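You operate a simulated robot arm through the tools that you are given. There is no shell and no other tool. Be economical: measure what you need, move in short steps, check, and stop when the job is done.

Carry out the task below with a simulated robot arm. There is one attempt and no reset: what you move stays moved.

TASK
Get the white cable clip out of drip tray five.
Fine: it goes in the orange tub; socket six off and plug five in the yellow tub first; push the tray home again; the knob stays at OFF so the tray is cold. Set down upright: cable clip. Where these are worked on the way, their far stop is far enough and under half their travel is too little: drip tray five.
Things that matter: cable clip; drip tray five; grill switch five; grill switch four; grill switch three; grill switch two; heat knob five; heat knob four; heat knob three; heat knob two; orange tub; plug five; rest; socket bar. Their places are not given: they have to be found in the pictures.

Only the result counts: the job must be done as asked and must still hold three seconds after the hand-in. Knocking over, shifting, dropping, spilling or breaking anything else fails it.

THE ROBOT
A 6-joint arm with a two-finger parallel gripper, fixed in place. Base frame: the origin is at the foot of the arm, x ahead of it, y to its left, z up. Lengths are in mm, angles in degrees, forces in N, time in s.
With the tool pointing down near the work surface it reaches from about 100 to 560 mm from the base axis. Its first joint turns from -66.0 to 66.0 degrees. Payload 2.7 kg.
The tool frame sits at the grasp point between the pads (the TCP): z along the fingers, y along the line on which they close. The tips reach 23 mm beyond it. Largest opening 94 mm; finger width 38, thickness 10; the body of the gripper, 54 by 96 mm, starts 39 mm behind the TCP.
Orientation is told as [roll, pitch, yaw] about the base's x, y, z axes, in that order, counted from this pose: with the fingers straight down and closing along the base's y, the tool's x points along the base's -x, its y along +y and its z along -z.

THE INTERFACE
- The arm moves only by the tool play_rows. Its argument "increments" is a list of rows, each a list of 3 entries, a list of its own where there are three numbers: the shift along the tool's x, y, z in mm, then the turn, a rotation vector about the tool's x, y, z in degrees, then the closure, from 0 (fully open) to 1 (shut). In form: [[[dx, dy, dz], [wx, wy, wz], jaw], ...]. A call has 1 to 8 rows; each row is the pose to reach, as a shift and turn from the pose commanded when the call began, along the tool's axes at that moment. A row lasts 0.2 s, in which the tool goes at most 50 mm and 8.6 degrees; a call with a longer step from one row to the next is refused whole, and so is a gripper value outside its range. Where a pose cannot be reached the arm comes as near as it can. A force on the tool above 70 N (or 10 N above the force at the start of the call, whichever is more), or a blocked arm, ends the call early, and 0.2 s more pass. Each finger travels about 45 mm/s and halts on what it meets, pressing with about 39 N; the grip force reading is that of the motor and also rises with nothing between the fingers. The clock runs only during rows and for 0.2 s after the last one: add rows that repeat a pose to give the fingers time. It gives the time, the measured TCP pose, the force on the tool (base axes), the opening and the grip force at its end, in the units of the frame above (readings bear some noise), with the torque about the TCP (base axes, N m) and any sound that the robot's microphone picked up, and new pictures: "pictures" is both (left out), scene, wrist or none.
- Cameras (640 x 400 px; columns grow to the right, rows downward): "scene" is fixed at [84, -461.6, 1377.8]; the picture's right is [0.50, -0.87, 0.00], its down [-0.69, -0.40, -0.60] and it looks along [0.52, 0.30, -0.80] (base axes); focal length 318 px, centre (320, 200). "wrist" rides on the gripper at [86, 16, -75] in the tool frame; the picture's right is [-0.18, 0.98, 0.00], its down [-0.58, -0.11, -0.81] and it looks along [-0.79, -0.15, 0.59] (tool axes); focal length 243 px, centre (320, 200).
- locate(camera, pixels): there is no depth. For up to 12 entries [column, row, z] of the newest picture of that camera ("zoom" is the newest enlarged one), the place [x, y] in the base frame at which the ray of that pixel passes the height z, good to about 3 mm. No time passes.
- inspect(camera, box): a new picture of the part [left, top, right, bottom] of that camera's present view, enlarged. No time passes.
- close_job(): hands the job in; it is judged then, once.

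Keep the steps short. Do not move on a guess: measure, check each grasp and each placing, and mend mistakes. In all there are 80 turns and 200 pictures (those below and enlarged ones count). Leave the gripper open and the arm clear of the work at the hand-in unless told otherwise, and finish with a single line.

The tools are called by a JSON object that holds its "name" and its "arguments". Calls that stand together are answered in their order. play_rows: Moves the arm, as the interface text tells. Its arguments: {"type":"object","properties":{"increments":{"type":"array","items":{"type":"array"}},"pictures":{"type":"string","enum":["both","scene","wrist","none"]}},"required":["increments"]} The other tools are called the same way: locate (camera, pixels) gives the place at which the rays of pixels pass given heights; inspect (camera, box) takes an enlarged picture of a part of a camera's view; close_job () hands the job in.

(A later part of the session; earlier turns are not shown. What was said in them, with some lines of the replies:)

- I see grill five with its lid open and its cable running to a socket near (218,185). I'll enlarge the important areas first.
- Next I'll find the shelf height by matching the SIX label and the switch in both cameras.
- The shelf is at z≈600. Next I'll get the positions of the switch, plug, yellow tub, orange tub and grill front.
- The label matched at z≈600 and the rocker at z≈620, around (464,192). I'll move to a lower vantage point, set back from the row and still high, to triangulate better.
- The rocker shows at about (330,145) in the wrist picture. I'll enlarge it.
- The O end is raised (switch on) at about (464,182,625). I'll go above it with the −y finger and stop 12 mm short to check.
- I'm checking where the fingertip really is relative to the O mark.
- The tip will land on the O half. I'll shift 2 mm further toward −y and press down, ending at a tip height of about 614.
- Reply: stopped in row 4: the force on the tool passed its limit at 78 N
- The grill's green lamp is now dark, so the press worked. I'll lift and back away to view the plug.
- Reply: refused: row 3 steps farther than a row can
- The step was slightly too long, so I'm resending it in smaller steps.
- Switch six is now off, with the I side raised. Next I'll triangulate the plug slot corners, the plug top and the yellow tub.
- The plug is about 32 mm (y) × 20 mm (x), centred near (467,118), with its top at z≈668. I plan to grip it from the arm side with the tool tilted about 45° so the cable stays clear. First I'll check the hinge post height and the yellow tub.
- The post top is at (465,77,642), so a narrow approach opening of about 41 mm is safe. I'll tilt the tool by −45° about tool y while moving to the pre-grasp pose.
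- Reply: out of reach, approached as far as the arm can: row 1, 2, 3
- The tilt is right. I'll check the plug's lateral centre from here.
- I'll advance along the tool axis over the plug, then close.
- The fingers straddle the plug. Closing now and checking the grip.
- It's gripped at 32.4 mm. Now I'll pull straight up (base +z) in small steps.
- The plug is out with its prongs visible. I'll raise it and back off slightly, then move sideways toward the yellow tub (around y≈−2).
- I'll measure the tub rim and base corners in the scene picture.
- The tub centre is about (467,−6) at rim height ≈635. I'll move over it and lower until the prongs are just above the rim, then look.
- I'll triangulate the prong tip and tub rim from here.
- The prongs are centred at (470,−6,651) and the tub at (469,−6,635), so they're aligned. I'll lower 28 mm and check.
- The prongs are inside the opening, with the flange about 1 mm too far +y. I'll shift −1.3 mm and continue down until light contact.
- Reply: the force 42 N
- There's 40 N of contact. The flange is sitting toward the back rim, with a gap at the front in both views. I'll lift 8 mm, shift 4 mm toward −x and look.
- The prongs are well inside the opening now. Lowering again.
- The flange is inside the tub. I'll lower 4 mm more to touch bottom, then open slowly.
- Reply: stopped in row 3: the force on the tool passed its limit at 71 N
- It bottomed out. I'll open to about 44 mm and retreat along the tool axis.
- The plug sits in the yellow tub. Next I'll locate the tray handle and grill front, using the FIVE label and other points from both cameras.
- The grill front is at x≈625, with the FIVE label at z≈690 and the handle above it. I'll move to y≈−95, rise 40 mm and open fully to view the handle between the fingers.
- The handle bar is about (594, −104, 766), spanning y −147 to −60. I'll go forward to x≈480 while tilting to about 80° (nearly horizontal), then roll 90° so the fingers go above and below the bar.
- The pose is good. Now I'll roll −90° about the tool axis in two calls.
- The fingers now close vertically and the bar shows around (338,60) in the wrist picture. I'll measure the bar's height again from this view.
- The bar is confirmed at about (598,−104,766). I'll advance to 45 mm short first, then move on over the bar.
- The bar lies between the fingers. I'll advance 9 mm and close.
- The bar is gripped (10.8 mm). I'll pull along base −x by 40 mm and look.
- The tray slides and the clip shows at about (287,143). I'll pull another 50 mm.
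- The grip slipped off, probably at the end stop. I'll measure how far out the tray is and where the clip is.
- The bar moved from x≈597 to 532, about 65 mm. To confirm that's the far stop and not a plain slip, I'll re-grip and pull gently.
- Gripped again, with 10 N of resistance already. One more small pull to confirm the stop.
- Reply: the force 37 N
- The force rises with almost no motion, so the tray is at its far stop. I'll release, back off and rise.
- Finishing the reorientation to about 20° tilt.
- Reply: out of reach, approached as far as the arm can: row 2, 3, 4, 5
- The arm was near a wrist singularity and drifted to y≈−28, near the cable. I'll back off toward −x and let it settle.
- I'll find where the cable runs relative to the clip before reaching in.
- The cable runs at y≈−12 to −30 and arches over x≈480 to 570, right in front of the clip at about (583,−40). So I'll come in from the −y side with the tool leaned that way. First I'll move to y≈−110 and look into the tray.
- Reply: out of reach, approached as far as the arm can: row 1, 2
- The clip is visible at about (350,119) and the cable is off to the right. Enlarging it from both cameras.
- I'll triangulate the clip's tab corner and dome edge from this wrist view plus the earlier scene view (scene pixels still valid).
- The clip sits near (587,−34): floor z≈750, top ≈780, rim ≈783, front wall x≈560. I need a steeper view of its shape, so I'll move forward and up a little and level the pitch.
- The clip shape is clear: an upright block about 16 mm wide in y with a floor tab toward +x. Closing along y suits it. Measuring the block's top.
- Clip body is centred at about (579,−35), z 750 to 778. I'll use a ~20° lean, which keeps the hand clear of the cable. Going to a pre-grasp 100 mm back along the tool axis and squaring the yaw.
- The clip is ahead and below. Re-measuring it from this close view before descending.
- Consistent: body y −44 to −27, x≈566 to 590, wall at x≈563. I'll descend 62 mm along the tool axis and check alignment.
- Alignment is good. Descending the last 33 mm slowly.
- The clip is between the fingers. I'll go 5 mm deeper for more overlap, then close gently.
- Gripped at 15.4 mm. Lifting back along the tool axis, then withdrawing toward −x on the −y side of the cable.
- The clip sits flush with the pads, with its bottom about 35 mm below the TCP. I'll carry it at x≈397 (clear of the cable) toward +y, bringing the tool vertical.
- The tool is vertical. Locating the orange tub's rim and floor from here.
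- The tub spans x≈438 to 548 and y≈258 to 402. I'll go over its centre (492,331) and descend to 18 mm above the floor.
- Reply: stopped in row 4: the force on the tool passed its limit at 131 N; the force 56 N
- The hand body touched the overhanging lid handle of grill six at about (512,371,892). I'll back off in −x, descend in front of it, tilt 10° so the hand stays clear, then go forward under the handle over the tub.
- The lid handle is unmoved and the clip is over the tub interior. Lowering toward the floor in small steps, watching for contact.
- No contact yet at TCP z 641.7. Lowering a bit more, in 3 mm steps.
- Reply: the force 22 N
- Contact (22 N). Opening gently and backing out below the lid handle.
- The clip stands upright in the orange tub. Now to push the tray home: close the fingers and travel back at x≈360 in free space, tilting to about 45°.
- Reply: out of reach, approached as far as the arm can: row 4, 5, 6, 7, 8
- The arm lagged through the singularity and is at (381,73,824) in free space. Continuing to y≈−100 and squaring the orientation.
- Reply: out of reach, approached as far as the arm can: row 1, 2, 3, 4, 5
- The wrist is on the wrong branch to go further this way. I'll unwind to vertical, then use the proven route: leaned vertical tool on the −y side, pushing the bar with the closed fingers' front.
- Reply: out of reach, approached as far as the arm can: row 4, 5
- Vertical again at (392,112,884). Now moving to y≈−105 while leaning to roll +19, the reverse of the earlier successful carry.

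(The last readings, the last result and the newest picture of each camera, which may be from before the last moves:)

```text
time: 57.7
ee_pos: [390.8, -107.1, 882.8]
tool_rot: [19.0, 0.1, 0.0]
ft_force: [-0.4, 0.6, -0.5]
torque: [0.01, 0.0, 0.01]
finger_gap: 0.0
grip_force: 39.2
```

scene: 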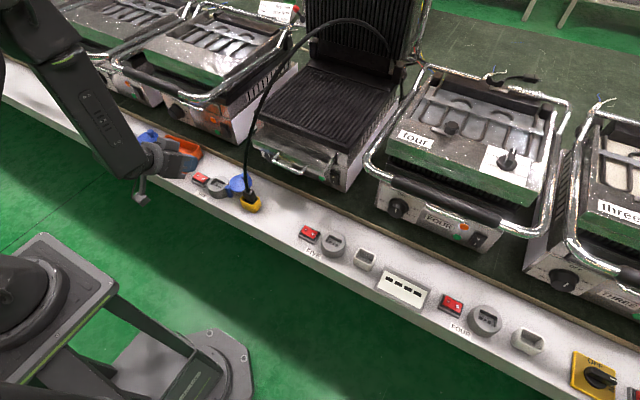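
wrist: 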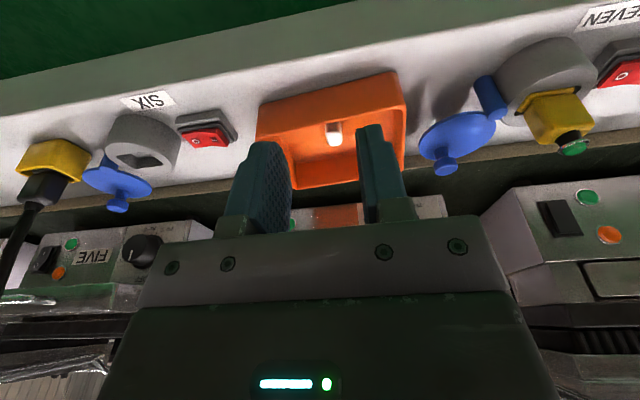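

Good: (391,−107,883), roll 19. Moving to just in front of the bar at its height, fingers closed.

{"name": "play_rows", "arguments": {"increments": [[[-30, -9, 23], [0, 0, 0], 1.0], [[-60, -18, 47], [0, 0, 0], 1.0], [[-80, -27, 70], [0, 0, 0], 1.0], [[-89, -35.4, 93.6], [0, 0, 0], 1.0], [[-89, -35.4, 93.6], [0, 0, 0], 1.0]]}}

{"name": "inspect", "arguments": {"camera": "scene", "box": [230, 100, 350, 200]}}

```text
time: 58.9
ee_pos: [481.0, -107.4, 782.6]
tool_rot: [18.9, 0.0, 0.0]
ft_force: [-0.7, 0.3, -0.5]
torque: [0.0, 0.02, -0.01]
finger_gap: 0.1
grip_force: 38.9
```

scene: 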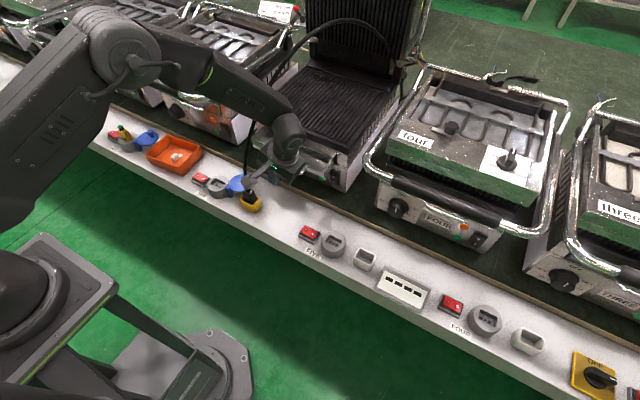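
wrist: 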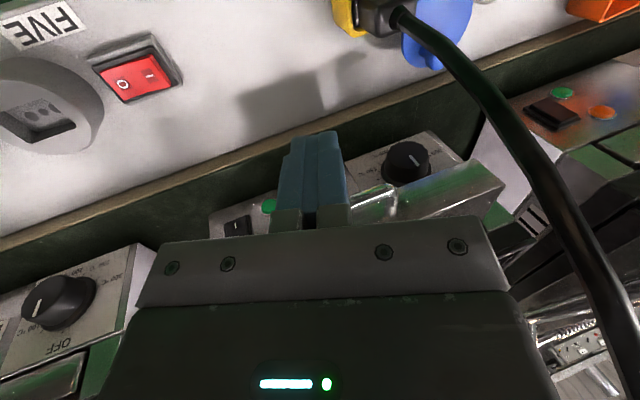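

```text
4.00 times, centred on (290, 150) of scene
```

zoom: 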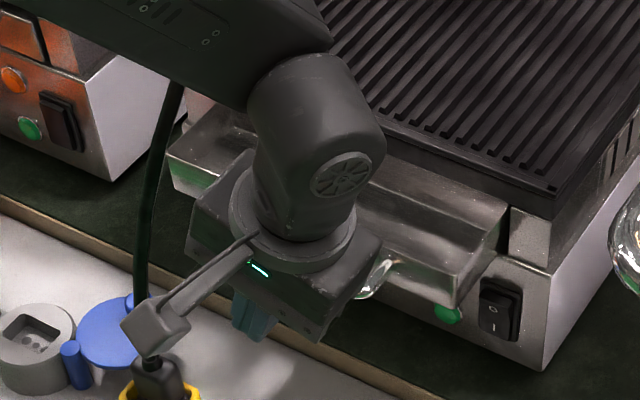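

Clear of the bar. Pushing along +x, up to TCP x≈561 first.

{"name": "play_rows", "arguments": {"increments": [[[-15, 0, 0], [0, 0, 0], 1.0], [[-30, 0, 0], [0, 0, 0], 1.0], [[-42, 0, 0], [0, 0, 0], 1.0], [[-54, 0, 0], [0, 0, 0], 1.0], [[-66, 0, 0], [0, 0, 0], 1.0], [[-80, 0, 0], [0, 0, 0], 1.0]]}}

{"name": "inspect", "arguments": {"camera": "scene", "box": [240, 100, 350, 190]}}

```text
time: 60.3
ee_pos: [561.1, -108.0, 782.0]
tool_rot: [18.9, 0.1, 0.0]
ft_force: [-0.8, 0.3, -0.4]
torque: [-0.02, -0.03, 0.01]
finger_gap: 0.0
grip_force: 39.1
```

scene: 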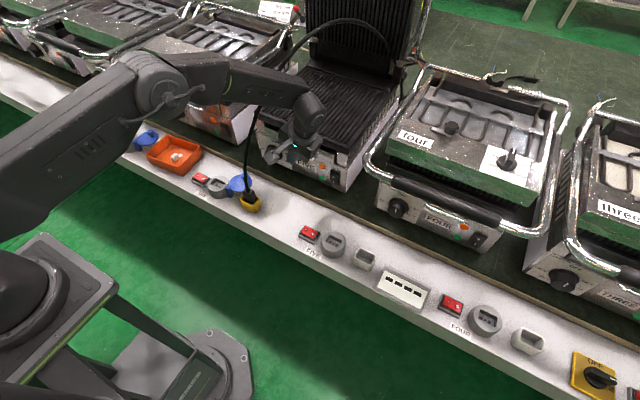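
wrist: 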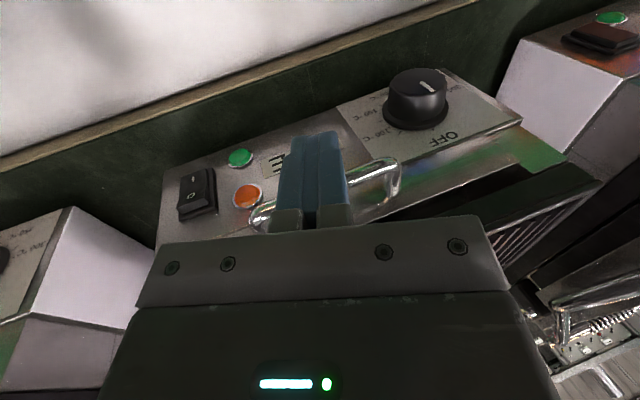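

```text
4.44 times, centred on (295, 145) of scene
```

zoom: 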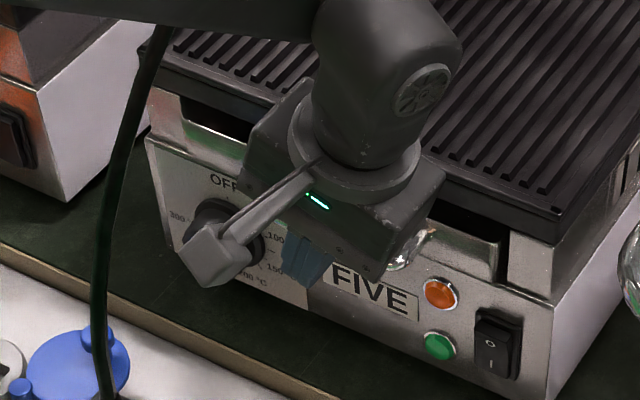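

The tray is nearly home and the knob is still at OFF. I'll push on in 4 mm steps until it seats.

{"name": "play_rows", "arguments": {"increments": [[[-5, 0, 0], [0, 0, 0], 1.0], [[-9, 0, 0], [0, 0, 0], 1.0], [[-13, 0, 0], [0, 0, 0], 1.0], [[-17, 0, 0], [0, 0, 0], 1.0], [[-20, 0, 0], [0, 0, 0], 1.0]], "pictures": "none"}}

{"name": "inspect", "arguments": {"camera": "scene", "box": [240, 100, 350, 190]}}

```text
time: 61.3
ee_pos: [566.9, -108.5, 779.7]
tool_rot: [19.4, 2.2, 0.3]
ft_force: [-14.9, -0.2, 4.4]
torque: [0.06, 0.06, -0.02]
finger_gap: 0.0
grip_force: 39.1
stopped in row 5: the force on the tool passed its limit at 74 N (the readings are from after the stop); the commanded pose is now the measured one
```

```text
4.44 times, centred on (295, 145) of scene
```

zoom: 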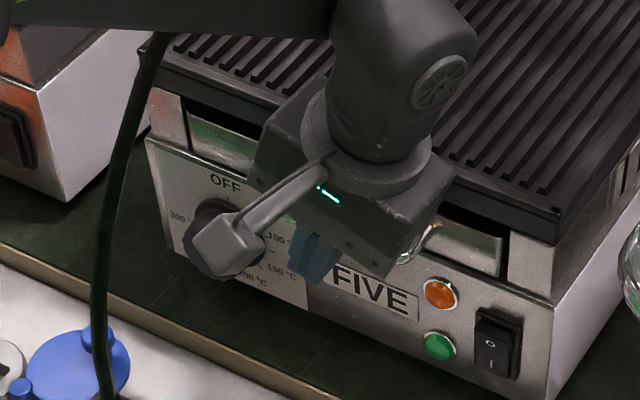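

It hit a hard stop, so the tray is home. Backing away, opening the gripper and rising clear for a final look.

{"name": "play_rows", "arguments": {"increments": [[[15, 0, 0], [0, 0, 0], 1.0], [[45, 0, 0], [0, 0, 0], 1.0], [[85, 0, 0], [0, 0, 0], 0.8], [[125, 0, -10], [0, 0, 0], 0.5], [[165, 0, -35], [0, 0, 0], 0.2], [[185, 0, -75], [0, 0, 0], 0.0], [[185, 0, -100], [0, 0, 0], 0.0], [[185, 0, -100], [0, 0, 0], 0.0]]}}

{"name": "inspect", "arguments": {"camera": "scene", "box": [240, 100, 350, 190]}}

{"name": "inspect", "arguments": {"camera": "scene", "box": [130, 120, 280, 220]}}

```text
time: 63.1
ee_pos: [388.2, -140.1, 879.8]
tool_rot: [19.3, 2.0, 0.3]
ft_force: [0.0, 0.1, -0.7]
torque: [-0.01, -0.01, 0.03]
finger_gap: 94.1
grip_force: 0.1
```

scene: 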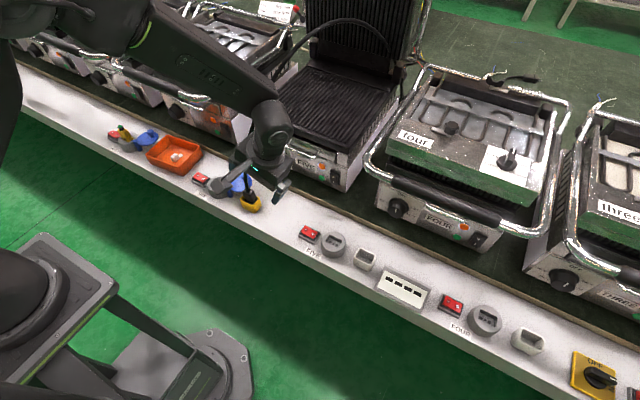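
wrist: 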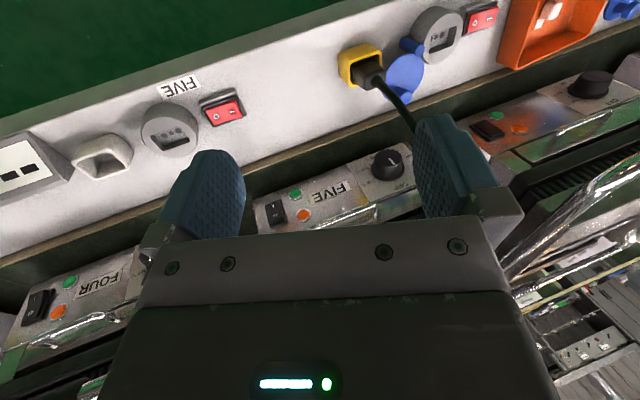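

```text
4.44 times, centred on (295, 145) of scene
```

zoom: 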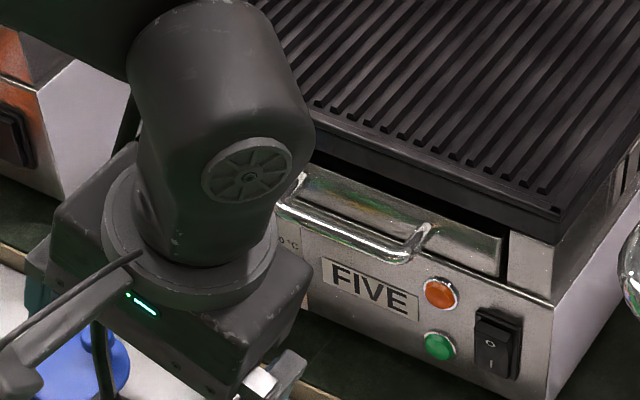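

```text
4.00 times, centred on (205, 170) of scene
5 turns are left
```

zoom: 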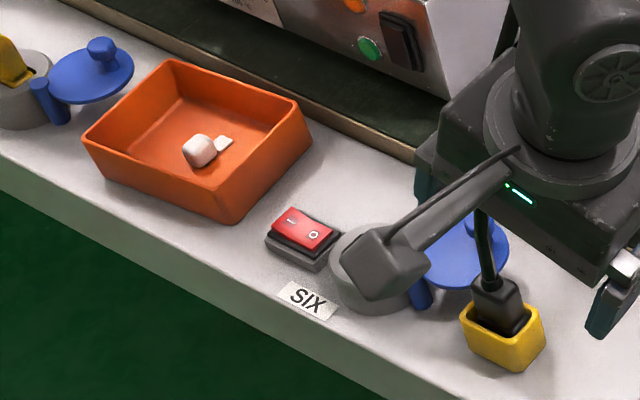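

The tray is flush, the clip stands upright in the orange tub, the plug is in the yellow tub, switch six is off and knob five is at OFF. The gripper is open and clear, so I'm handing in.

{"name": "close_job", "arguments": {}}

```text
The job is handed in.
```

The white cable clip is upright in the orange tub, socket six is off, plug five is in the yellow tub, drip tray five is pushed home and its knob is at OFF; on the way the hand bumped grill six's lid handle once (131 N), with no visible shift afterward.
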